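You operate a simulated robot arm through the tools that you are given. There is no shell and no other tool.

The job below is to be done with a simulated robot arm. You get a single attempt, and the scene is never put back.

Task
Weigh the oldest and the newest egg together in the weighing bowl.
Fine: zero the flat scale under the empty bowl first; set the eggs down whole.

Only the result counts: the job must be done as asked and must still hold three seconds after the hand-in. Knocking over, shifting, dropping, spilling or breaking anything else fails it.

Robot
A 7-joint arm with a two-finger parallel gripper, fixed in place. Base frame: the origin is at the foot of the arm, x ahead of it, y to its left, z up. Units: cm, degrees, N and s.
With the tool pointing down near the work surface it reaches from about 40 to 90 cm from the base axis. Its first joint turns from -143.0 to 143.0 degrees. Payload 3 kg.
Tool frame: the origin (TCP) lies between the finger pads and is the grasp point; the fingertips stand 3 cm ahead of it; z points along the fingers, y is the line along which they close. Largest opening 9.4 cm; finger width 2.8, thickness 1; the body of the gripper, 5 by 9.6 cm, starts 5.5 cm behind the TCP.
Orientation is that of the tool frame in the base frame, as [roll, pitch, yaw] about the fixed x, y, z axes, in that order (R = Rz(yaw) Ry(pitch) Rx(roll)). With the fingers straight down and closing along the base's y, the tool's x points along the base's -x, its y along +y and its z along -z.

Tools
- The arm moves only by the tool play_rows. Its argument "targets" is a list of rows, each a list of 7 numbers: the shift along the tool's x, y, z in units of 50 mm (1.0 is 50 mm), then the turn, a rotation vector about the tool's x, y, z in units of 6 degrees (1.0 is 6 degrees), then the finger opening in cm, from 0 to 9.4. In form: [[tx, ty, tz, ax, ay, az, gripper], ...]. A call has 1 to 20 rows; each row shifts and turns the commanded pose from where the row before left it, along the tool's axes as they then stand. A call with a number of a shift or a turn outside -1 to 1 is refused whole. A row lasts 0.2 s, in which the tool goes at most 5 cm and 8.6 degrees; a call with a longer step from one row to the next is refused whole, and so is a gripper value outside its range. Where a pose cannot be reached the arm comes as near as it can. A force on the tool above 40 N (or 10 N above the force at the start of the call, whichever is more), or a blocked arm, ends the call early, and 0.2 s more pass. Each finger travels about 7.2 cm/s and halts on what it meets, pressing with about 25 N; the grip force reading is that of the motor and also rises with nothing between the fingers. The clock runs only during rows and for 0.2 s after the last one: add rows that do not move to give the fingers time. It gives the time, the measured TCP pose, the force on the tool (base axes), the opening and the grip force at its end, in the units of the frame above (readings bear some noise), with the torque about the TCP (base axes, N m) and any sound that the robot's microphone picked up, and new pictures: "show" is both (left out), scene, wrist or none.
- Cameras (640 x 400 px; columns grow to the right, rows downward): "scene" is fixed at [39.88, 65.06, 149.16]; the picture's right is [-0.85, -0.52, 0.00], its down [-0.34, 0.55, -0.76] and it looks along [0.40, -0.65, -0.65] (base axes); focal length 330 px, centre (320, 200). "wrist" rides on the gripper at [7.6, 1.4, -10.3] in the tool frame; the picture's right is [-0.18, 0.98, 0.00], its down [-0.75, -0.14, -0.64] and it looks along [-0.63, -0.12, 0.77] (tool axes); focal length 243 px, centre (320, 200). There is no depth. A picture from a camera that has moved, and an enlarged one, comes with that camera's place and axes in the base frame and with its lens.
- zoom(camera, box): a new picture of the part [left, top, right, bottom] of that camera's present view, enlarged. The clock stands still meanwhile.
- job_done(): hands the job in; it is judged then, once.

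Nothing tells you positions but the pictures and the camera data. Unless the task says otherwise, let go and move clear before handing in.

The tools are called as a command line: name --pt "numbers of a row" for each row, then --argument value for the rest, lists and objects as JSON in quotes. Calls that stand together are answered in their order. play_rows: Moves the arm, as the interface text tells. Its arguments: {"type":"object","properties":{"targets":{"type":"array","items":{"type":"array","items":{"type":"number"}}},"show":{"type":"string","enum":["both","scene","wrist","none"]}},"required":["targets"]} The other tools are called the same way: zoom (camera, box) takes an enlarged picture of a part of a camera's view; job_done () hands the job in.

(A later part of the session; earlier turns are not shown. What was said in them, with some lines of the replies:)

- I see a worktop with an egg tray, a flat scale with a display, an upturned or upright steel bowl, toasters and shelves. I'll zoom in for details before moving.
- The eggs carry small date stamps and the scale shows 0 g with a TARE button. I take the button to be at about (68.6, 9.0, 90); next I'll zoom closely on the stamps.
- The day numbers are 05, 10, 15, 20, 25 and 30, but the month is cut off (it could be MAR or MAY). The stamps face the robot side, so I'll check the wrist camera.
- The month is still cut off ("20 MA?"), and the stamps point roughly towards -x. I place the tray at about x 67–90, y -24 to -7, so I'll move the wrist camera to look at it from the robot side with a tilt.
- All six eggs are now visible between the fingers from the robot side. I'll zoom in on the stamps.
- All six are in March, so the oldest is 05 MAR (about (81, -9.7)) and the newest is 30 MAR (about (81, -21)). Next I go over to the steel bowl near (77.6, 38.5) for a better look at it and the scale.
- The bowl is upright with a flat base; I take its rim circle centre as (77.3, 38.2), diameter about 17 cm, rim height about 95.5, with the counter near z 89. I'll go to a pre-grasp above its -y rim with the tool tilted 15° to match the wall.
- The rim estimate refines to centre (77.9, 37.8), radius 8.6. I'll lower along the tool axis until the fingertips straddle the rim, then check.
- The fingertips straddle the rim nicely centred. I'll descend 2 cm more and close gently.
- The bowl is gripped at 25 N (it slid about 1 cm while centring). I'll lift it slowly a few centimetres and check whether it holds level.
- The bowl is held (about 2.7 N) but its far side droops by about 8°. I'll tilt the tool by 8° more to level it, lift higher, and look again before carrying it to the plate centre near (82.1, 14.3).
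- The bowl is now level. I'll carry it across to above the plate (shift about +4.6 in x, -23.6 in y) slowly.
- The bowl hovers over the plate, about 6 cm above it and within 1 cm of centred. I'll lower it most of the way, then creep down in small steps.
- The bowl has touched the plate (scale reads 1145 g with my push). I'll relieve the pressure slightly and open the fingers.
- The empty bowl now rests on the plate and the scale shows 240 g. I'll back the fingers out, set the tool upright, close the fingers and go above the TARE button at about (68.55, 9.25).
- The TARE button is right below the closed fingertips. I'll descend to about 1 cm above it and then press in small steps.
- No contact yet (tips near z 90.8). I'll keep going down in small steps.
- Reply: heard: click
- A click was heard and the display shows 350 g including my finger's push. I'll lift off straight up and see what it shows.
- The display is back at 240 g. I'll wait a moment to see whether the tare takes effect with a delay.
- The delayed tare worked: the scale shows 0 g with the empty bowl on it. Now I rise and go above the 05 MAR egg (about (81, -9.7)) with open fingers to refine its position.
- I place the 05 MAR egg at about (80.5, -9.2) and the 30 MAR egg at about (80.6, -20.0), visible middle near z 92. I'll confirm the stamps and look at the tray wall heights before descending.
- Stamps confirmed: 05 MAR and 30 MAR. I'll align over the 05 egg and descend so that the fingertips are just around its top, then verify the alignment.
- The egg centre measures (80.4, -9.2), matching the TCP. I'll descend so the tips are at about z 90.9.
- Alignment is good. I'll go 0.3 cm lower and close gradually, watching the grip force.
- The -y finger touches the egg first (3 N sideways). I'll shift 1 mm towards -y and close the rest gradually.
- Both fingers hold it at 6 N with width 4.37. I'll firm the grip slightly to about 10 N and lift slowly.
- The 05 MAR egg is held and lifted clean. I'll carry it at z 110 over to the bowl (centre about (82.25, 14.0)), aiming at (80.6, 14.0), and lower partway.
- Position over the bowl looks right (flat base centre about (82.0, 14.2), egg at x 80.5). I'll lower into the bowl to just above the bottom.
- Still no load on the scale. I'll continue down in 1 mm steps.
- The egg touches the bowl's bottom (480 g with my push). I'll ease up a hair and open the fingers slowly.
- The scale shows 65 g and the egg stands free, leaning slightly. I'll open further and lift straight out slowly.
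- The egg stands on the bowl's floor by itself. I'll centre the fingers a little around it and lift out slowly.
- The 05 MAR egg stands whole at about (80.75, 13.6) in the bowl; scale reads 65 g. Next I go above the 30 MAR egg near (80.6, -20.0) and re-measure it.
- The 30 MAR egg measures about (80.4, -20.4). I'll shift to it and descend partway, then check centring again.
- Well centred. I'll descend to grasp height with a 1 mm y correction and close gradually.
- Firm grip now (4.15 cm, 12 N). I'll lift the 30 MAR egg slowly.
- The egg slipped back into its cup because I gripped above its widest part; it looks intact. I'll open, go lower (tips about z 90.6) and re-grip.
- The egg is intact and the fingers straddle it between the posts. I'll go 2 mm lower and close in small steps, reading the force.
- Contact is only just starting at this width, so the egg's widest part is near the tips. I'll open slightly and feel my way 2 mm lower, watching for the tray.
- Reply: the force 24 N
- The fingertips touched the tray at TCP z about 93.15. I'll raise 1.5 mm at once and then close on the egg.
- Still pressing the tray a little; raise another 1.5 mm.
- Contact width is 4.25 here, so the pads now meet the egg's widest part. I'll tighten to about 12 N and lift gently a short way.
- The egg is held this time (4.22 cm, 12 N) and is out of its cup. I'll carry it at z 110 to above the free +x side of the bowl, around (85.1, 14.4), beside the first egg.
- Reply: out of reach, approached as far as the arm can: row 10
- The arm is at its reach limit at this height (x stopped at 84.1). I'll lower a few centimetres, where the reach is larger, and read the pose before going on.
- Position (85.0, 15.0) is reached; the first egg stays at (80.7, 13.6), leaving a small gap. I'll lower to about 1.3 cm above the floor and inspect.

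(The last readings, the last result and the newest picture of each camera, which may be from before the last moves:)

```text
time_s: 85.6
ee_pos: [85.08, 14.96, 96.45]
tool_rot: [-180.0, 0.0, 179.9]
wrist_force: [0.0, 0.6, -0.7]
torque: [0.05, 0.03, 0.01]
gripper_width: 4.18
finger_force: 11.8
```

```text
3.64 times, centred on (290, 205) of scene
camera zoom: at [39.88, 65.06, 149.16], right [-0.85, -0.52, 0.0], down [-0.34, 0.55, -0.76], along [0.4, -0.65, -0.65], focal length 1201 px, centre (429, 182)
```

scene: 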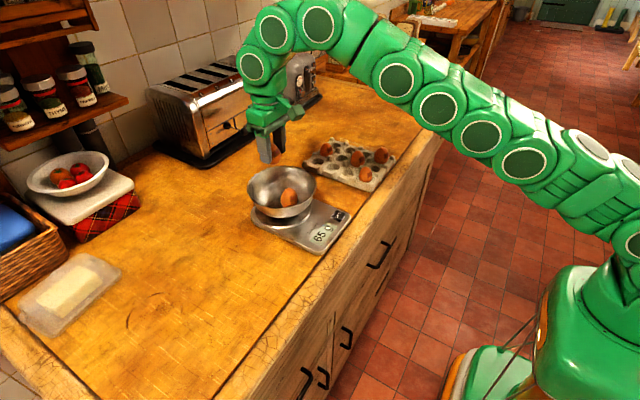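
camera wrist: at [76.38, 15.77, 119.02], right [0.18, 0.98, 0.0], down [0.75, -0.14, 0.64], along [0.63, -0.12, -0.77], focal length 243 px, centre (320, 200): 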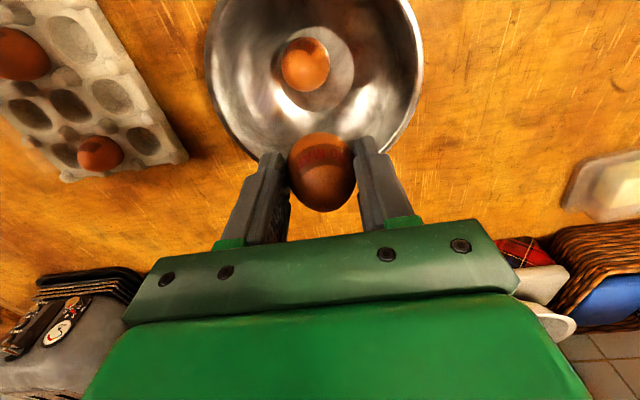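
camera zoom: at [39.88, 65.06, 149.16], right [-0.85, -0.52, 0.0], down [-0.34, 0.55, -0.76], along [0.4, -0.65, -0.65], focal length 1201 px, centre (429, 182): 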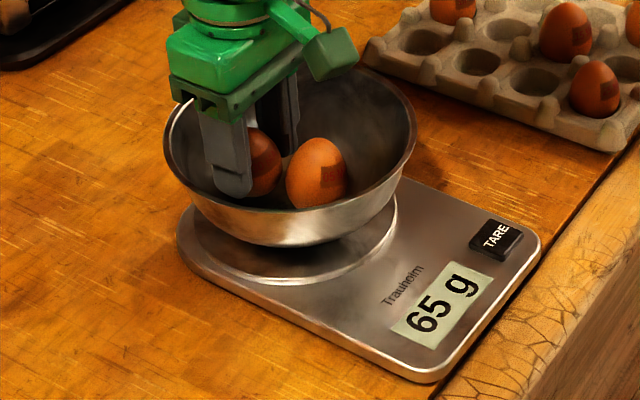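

play_rows --pt "0 0 0.02 0 0 0 3.93" --pt "0 0 0.02 0 0 0 3.93" --pt "0 0 0.02 0 0 0 3.93" --pt "0 0 0 0 0 0 3.93" --show "none"

zoom --camera "scene" --box '[230, 150, 350, 260]'

zoom --camera "wrist" --box '[180, 0, 460, 210]'

```text
time_s: 86.6
ee_pos: [85.05, 15.19, 96.12]
tool_rot: [-180.0, 0.0, 180.0]
wrist_force: [-0.4, -0.1, -1.0]
torque: [0.0, -0.06, 0.0]
gripper_width: 4.21
finger_force: 11.7
```

```text
3.64 times, centred on (290, 205) of scene
camera zoom: at [39.88, 65.06, 149.16], right [-0.85, -0.52, 0.0], down [-0.34, 0.55, -0.76], along [0.4, -0.65, -0.65], focal length 1201 px, centre (429, 182)
```

zoom: 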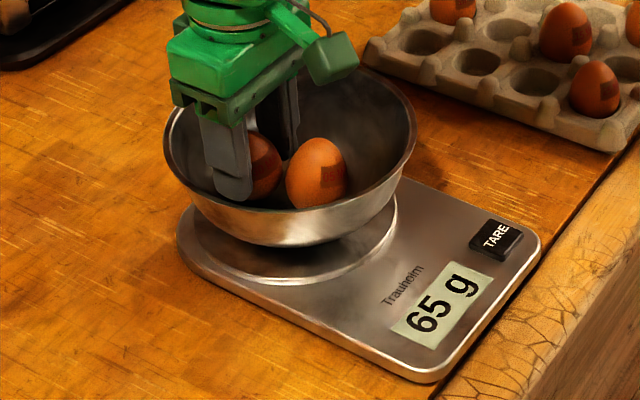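

```text
1.90 times, centred on (320, 105) of wrist
camera zoom: at [77.41, 16.6, 106.46], right [0.18, 0.98, 0.0], down [0.75, -0.14, 0.64], along [0.63, -0.12, -0.77], focal length 462 px, centre (320, 381)
```

zoom: 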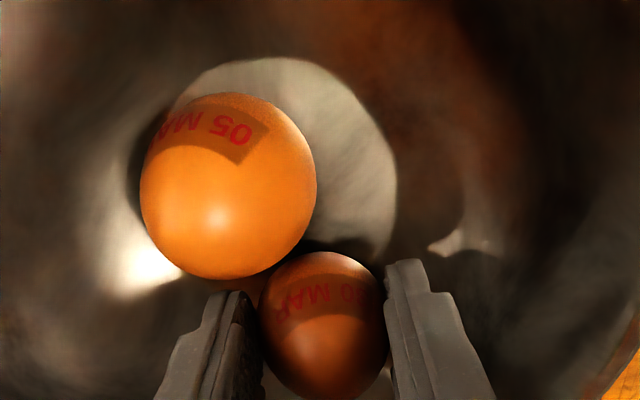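

play_rows --pt "0 0 0.02 0 0 0 3.93" --pt "0 0 0.02 0 0 0 3.93" --pt "0 0 0 0 0 0 3.93" --show "none"

zoom --camera "scene" --box '[230, 150, 350, 260]'

```text
time_s: 87.4
ee_pos: [85.0, 15.07, 95.99]
tool_rot: [-179.9, 0.0, -180.0]
wrist_force: [-0.5, -0.1, 0.2]
torque: [0.0, 0.01, 0.03]
gripper_width: 4.2
finger_force: 11.9
```

```text
3.64 times, centred on (290, 205) of scene
camera zoom: at [39.88, 65.06, 149.16], right [-0.85, -0.52, 0.0], down [-0.34, 0.55, -0.76], along [0.4, -0.65, -0.65], focal length 1201 px, centre (429, 182)
```

zoom: 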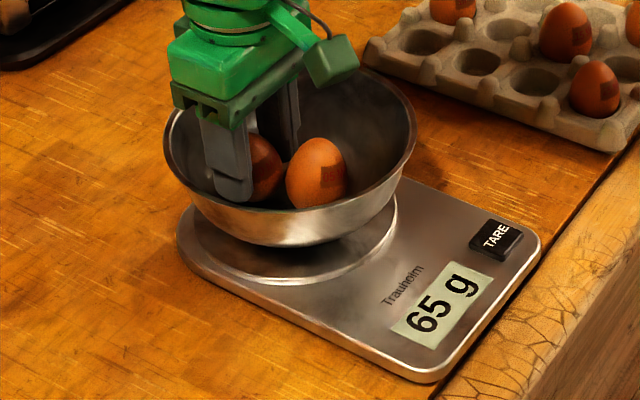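

play_rows --pt "0 0 0.02 0 0 0 3.93" --pt "0 0 0.02 0 0 0 3.93" --pt "0 0 0 0 0 0 3.93" --show "none"

zoom --camera "scene" --box '[230, 150, 350, 260]'

```text
time_s: 88.2
ee_pos: [85.12, 15.16, 95.72]
tool_rot: [-179.8, -0.1, 179.9]
wrist_force: [-3.6, 0.2, 6.7]
torque: [0.02, 0.01, 0.03]
gripper_width: 4.18
finger_force: 11.5
```

```text
3.64 times, centred on (290, 205) of scene
camera zoom: at [39.88, 65.06, 149.16], right [-0.85, -0.52, 0.0], down [-0.34, 0.55, -0.76], along [0.4, -0.65, -0.65], focal length 1201 px, centre (429, 182)
```

zoom: 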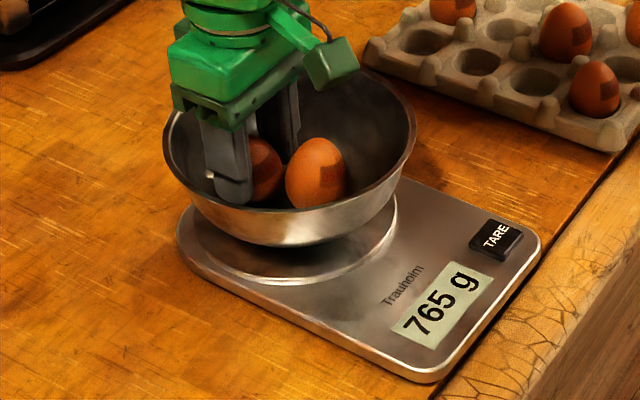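

Contact made (765 g with my push, partly on the sloped wall). I'll ease up about 1 mm and open slowly.

play_rows --pt "0 0 -0.014 0 0 0 3.93" --pt "0 0 0 0 0 0 3.93" --show "none"

zoom --camera "scene" --box '[230, 150, 350, 260]'

zoom --camera "wrist" --box '[180, 0, 460, 210]'

```text
time_s: 88.8
ee_pos: [85.02, 15.07, 95.79]
tool_rot: [-179.9, 0.0, 180.0]
wrist_force: [0.1, 0.1, -0.2]
torque: [0.04, -0.04, -0.01]
gripper_width: 4.18
finger_force: 12.2
```

```text
3.64 times, centred on (290, 205) of scene
camera zoom: at [39.88, 65.06, 149.16], right [-0.85, -0.52, 0.0], down [-0.34, 0.55, -0.76], along [0.4, -0.65, -0.65], focal length 1201 px, centre (429, 182)
```

zoom: 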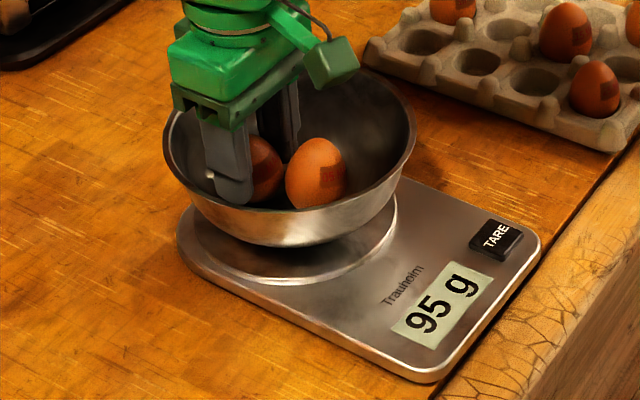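

```text
1.90 times, centred on (320, 105) of wrist
camera zoom: at [77.41, 16.58, 106.12], right [0.18, 0.98, 0.0], down [0.75, -0.14, 0.64], along [0.63, -0.12, -0.77], focal length 462 px, centre (320, 381)
```

zoom: 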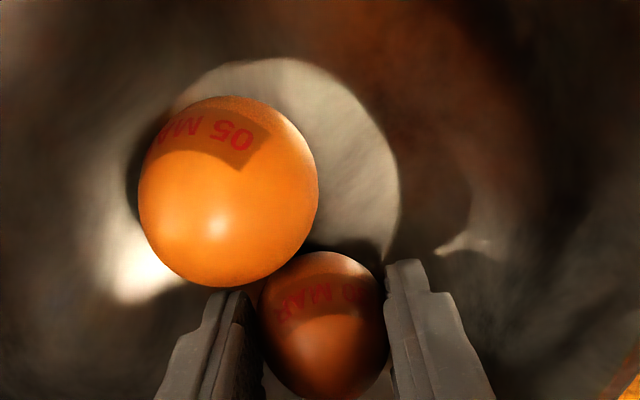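

The display shows 95 g, so the second egg is just resting. I'll open slowly in small steps.

play_rows --pt "0 0 0 0 0 0 4.0" --pt "0 0 0 0 0 0 4.08" --pt "0 0 0 0 0 0 4.15" --pt "0 0 0 0 0 0 4.2" --pt "0 0 0 0 0 0 4.25" --pt "0 0 0 0 0 0 4.3" --pt "0 0 0 0 0 0 4.35" --pt "0 0 0 0 0 0 4.4" --pt "0 0 0 0 0 0 4.45" --pt "0 0 0 0 0 0 4.5" --pt "0 0 0 0 0 0 4.5" --pt "0 0 0 0 0 0 4.5" --show "none"

zoom --camera "scene" --box '[230, 150, 350, 260]'

zoom --camera "wrist" --box '[180, 0, 460, 210]'

```text
time_s: 91.4
ee_pos: [85.11, 15.07, 95.76]
tool_rot: [-180.0, 0.0, 180.0]
wrist_force: [-0.4, -0.2, 0.5]
torque: [0.03, 0.01, 0.0]
gripper_width: 4.48
finger_force: 0.1
```

```text
3.64 times, centred on (290, 205) of scene
camera zoom: at [39.88, 65.06, 149.16], right [-0.85, -0.52, 0.0], down [-0.34, 0.55, -0.76], along [0.4, -0.65, -0.65], focal length 1201 px, centre (429, 182)
```

zoom: 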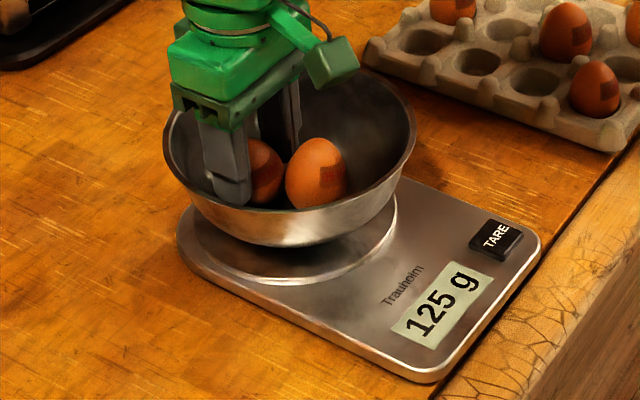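

```text
1.90 times, centred on (320, 105) of wrist
camera zoom: at [77.4, 16.59, 106.14], right [0.18, 0.98, 0.0], down [0.75, -0.14, 0.64], along [0.63, -0.12, -0.77], focal length 462 px, centre (320, 381)
```

zoom: 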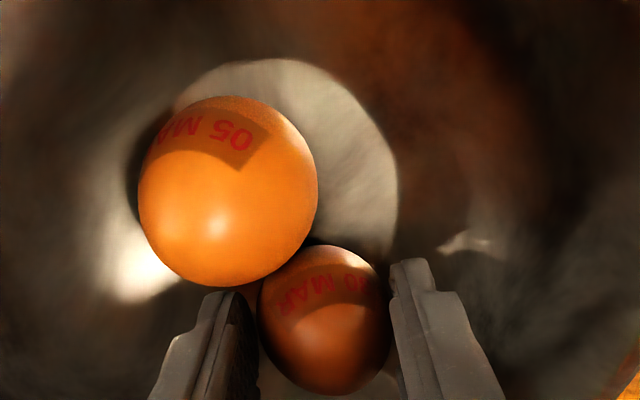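

125 g: both eggs are now carried by the bowl. I'll open a touch more and lift the fingers straight out slowly.

play_rows --pt "0 0 0 0 0 0 4.65" --pt "0 0 0 0 0 0 4.8" --pt "0 0 -0.02 0 0 0 4.9" --pt "0 0 -0.04 0 0 0 5.0" --pt "0 0 -0.06 0 0 0 5.1" --pt "0 0 -0.08 0 0 0 5.2" --pt "0 0 -0.1 0 0 0 5.3" --pt "0 0 0 0 0 0 5.3" --show "none"

zoom --camera "scene" --box '[230, 150, 350, 260]'

zoom --camera "wrist" --box '[180, 0, 460, 210]'

```text
time_s: 93.2
ee_pos: [85.05, 15.05, 97.29]
tool_rot: [-179.8, 0.0, 180.0]
wrist_force: [0.3, -0.2, 0.5]
torque: [0.0, 0.01, 0.0]
gripper_width: 5.33
finger_force: 0.1
```

```text
3.64 times, centred on (290, 205) of scene
camera zoom: at [39.88, 65.06, 149.16], right [-0.85, -0.52, 0.0], down [-0.34, 0.55, -0.76], along [0.4, -0.65, -0.65], focal length 1201 px, centre (429, 182)
```

zoom: 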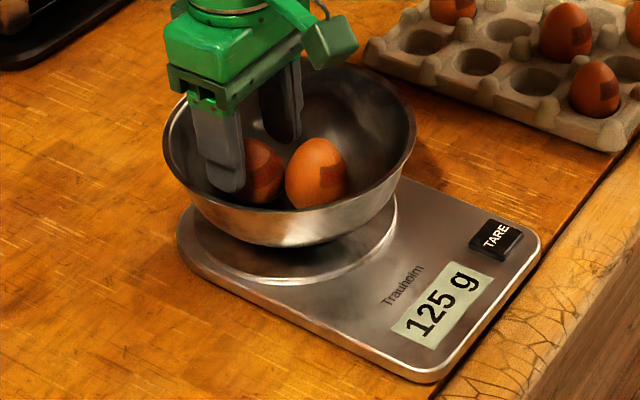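

```text
1.90 times, centred on (320, 105) of wrist
camera zoom: at [77.39, 16.62, 107.66], right [0.18, 0.98, 0.0], down [0.75, -0.14, 0.64], along [0.63, -0.12, -0.77], focal length 462 px, centre (320, 381)
```

zoom: 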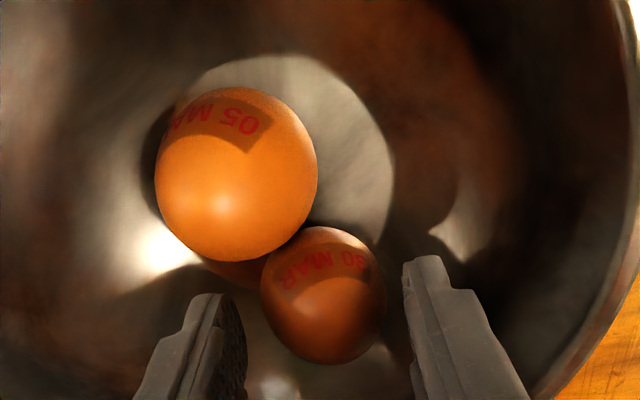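

Both eggs stay put and the fingers are clear of them. I'll lift straight up out of the bowl.

play_rows --pt "0 0 -0.15 0 0 0 5.3" --pt "0 0 -0.25 0 0 0 5.3" --pt "0 0 -0.3 0 0 0 5.3" --pt "0 0 -0.3 0 0 0 5.3" --pt "0.1 0 -0.3 0 0 0 5.3" --pt "0.3 0 -0.3 0 0 0 5.3" --pt "0.4 0 -0.3 0 0 0 5.3" --pt "0.5 0 -0.3 0 0 0 5.3" --pt "0.6 0 -0.3 0 0 0 5.3" --pt "0.6 0 -0.2 0 0 0 5.3" --pt "0 0 0 0 0 0 5.3"

zoom --camera "scene" --box '[230, 150, 350, 260]'

zoom --camera "scene" --box '[290, 120, 410, 200]'

```text
time_s: 95.6
ee_pos: [72.57, 15.04, 110.72]
tool_rot: [-179.9, 0.0, 180.0]
wrist_force: [-0.5, -0.7, 0.3]
torque: [-0.01, 0.0, 0.02]
gripper_width: 5.3
finger_force: 0.0
camera wrist: at [64.96, 16.59, 121.17], right [0.18, 0.98, 0.0], down [0.75, -0.14, 0.64], along [0.63, -0.12, -0.77], focal length 243 px, centre (320, 200)
```

scene: 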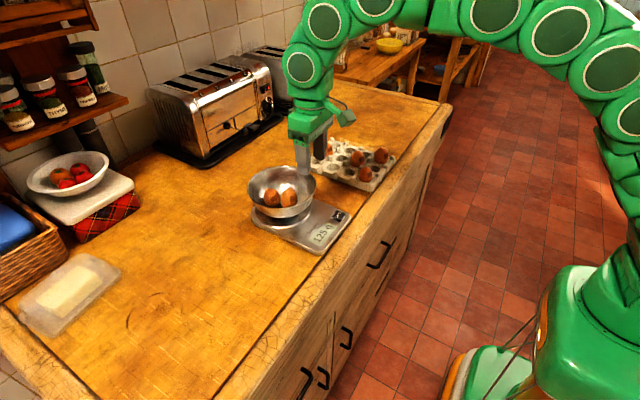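
wrist: 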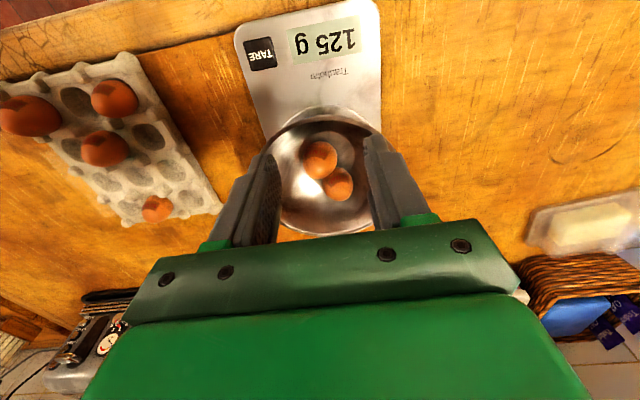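

```text
3.64 times, centred on (290, 205) of scene
camera zoom: at [39.88, 65.06, 149.16], right [-0.85, -0.52, 0.0], down [-0.34, 0.55, -0.76], along [0.4, -0.65, -0.65], focal length 1201 px, centre (429, 182)
```

zoom: 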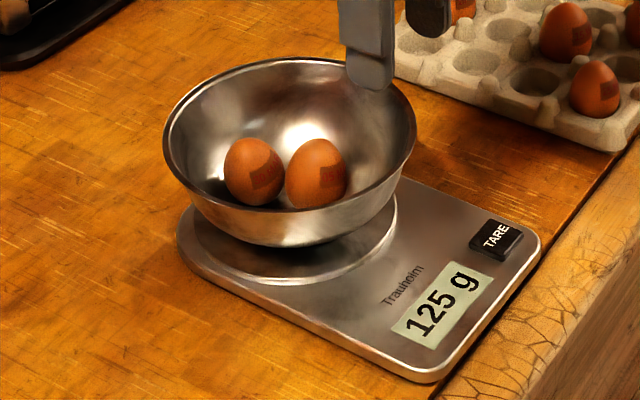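

```text
5.00 times, centred on (350, 160) of scene
camera zoom: at [39.88, 65.06, 149.16], right [-0.85, -0.52, 0.0], down [-0.34, 0.55, -0.76], along [0.4, -0.65, -0.65], focal length 1652 px, centre (170, 400)
```

zoom: 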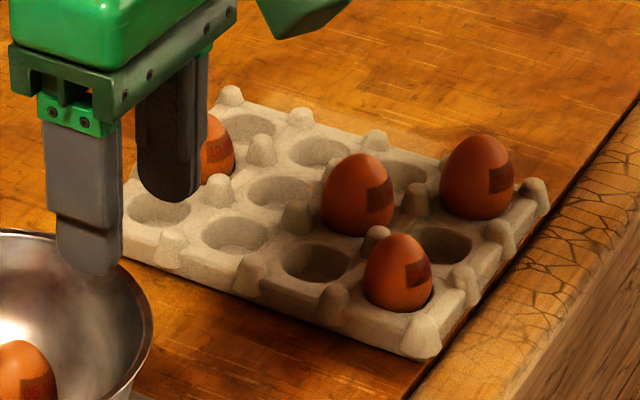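

Both eggs stand in the bowl, the scale reads 125 g, and the tray is unmoved. I'll move the arm well clear and check once more.

play_rows --pt "0.5 0 -0.4 0 0 0 5.3" --pt "0.6 0 -0.4 0 0 0 5.3" --pt "0.6 0 -0.4 0 0 0 5.3" --pt "0.6 0 -0.4 0 0 0 5.3" --pt "0.6 0 -0.4 0 0 0 5.3" --pt "0.3 0 -0.2 0 0 0 5.3" --pt "0 0 0 0 0 0 5.3" --pt "0 0 0 0 0 0 5.3" --pt "0 0 0 0 0 0 5.3" --pt "0 0 0 0 0 0 5.3" --pt "0 0 0 0 0 0 5.3" --pt "0 0 0 0 0 0 5.3"

zoom --camera "scene" --box '[230, 150, 350, 260]'

zoom --camera "scene" --box '[290, 120, 410, 200]'

```text
time_s: 98.2
ee_pos: [56.54, 15.05, 121.89]
tool_rot: [-179.9, -0.1, 180.0]
wrist_force: [0.1, -0.1, -0.4]
torque: [0.01, 0.02, -0.03]
gripper_width: 5.29
finger_force: 0.0
camera wrist: at [48.9, 16.73, 132.24], right [0.18, 0.98, 0.0], down [0.75, -0.14, 0.64], along [0.63, -0.12, -0.77], focal length 243 px, centre (320, 200)
```

scene: 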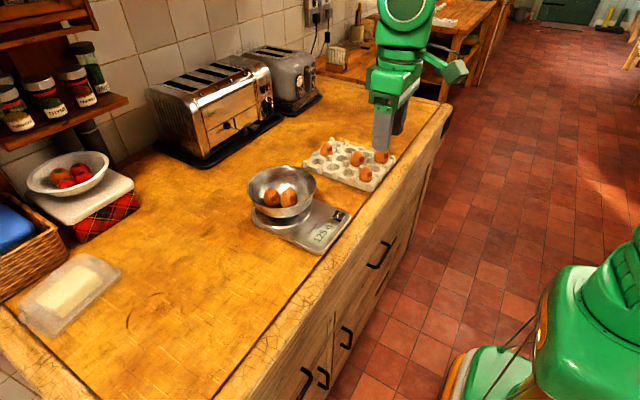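
wrist: 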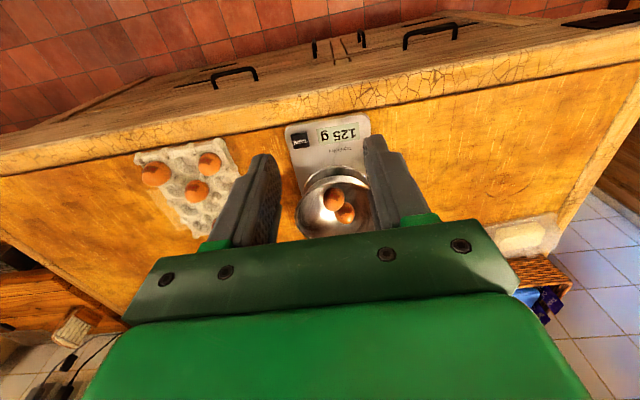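

```text
3.64 times, centred on (290, 205) of scene
camera zoom: at [39.88, 65.06, 149.16], right [-0.85, -0.52, 0.0], down [-0.34, 0.55, -0.76], along [0.4, -0.65, -0.65], focal length 1201 px, centre (429, 182)
```

zoom: 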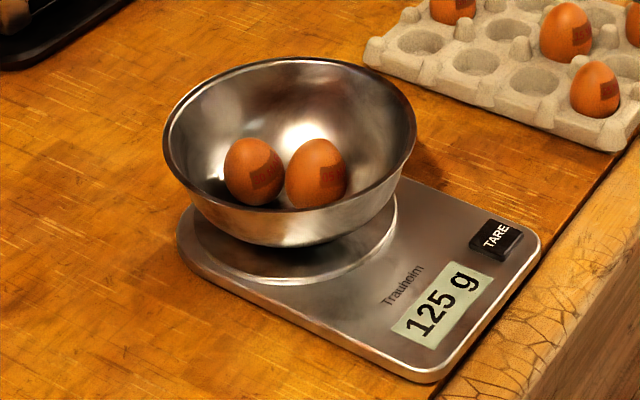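

```text
5.00 times, centred on (350, 160) of scene
camera zoom: at [39.88, 65.06, 149.16], right [-0.85, -0.52, 0.0], down [-0.34, 0.55, -0.76], along [0.4, -0.65, -0.65], focal length 1652 px, centre (170, 400)
```

zoom: 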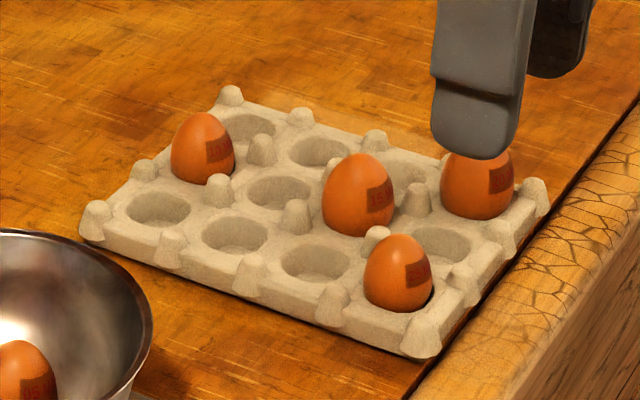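

Everything is settled: the 05 MAR and 30 MAR eggs stand whole in the bowl on the tared scale, which shows 125 g. The other four eggs and the tray are where they were, and the arm is clear, so I hand the job in.

job_done

```text
The job is handed in.
```

The oldest egg (05 MAR) and the newest (30 MAR) are in the steel bowl on the scale, which reads 125 g for the two together. I've handed the job in.

- **Zeroing:** I set the empty bowl on the scale first, where it read 240 g, and pressed TARE. The display went to 0 g about two seconds later, before any egg went in.
- **Eggs:** Both are standing in the bowl and look whole. The 05 MAR egg read 65 g on its own, so the 30 MAR egg is about 60 g.
- **Slip:** My first grip on the 30 MAR egg was too high, and it slipped back into its cup as I began to lift. I saw no damage and gripped it lower the second time.
- **Tray:** While lowering for that second grip, the fingertips pressed the egg tray for a moment, peaking at about 24 N. The tray and the other four eggs look to be exactly where they were.

The gripper is empty and the arm is well clear of everything.
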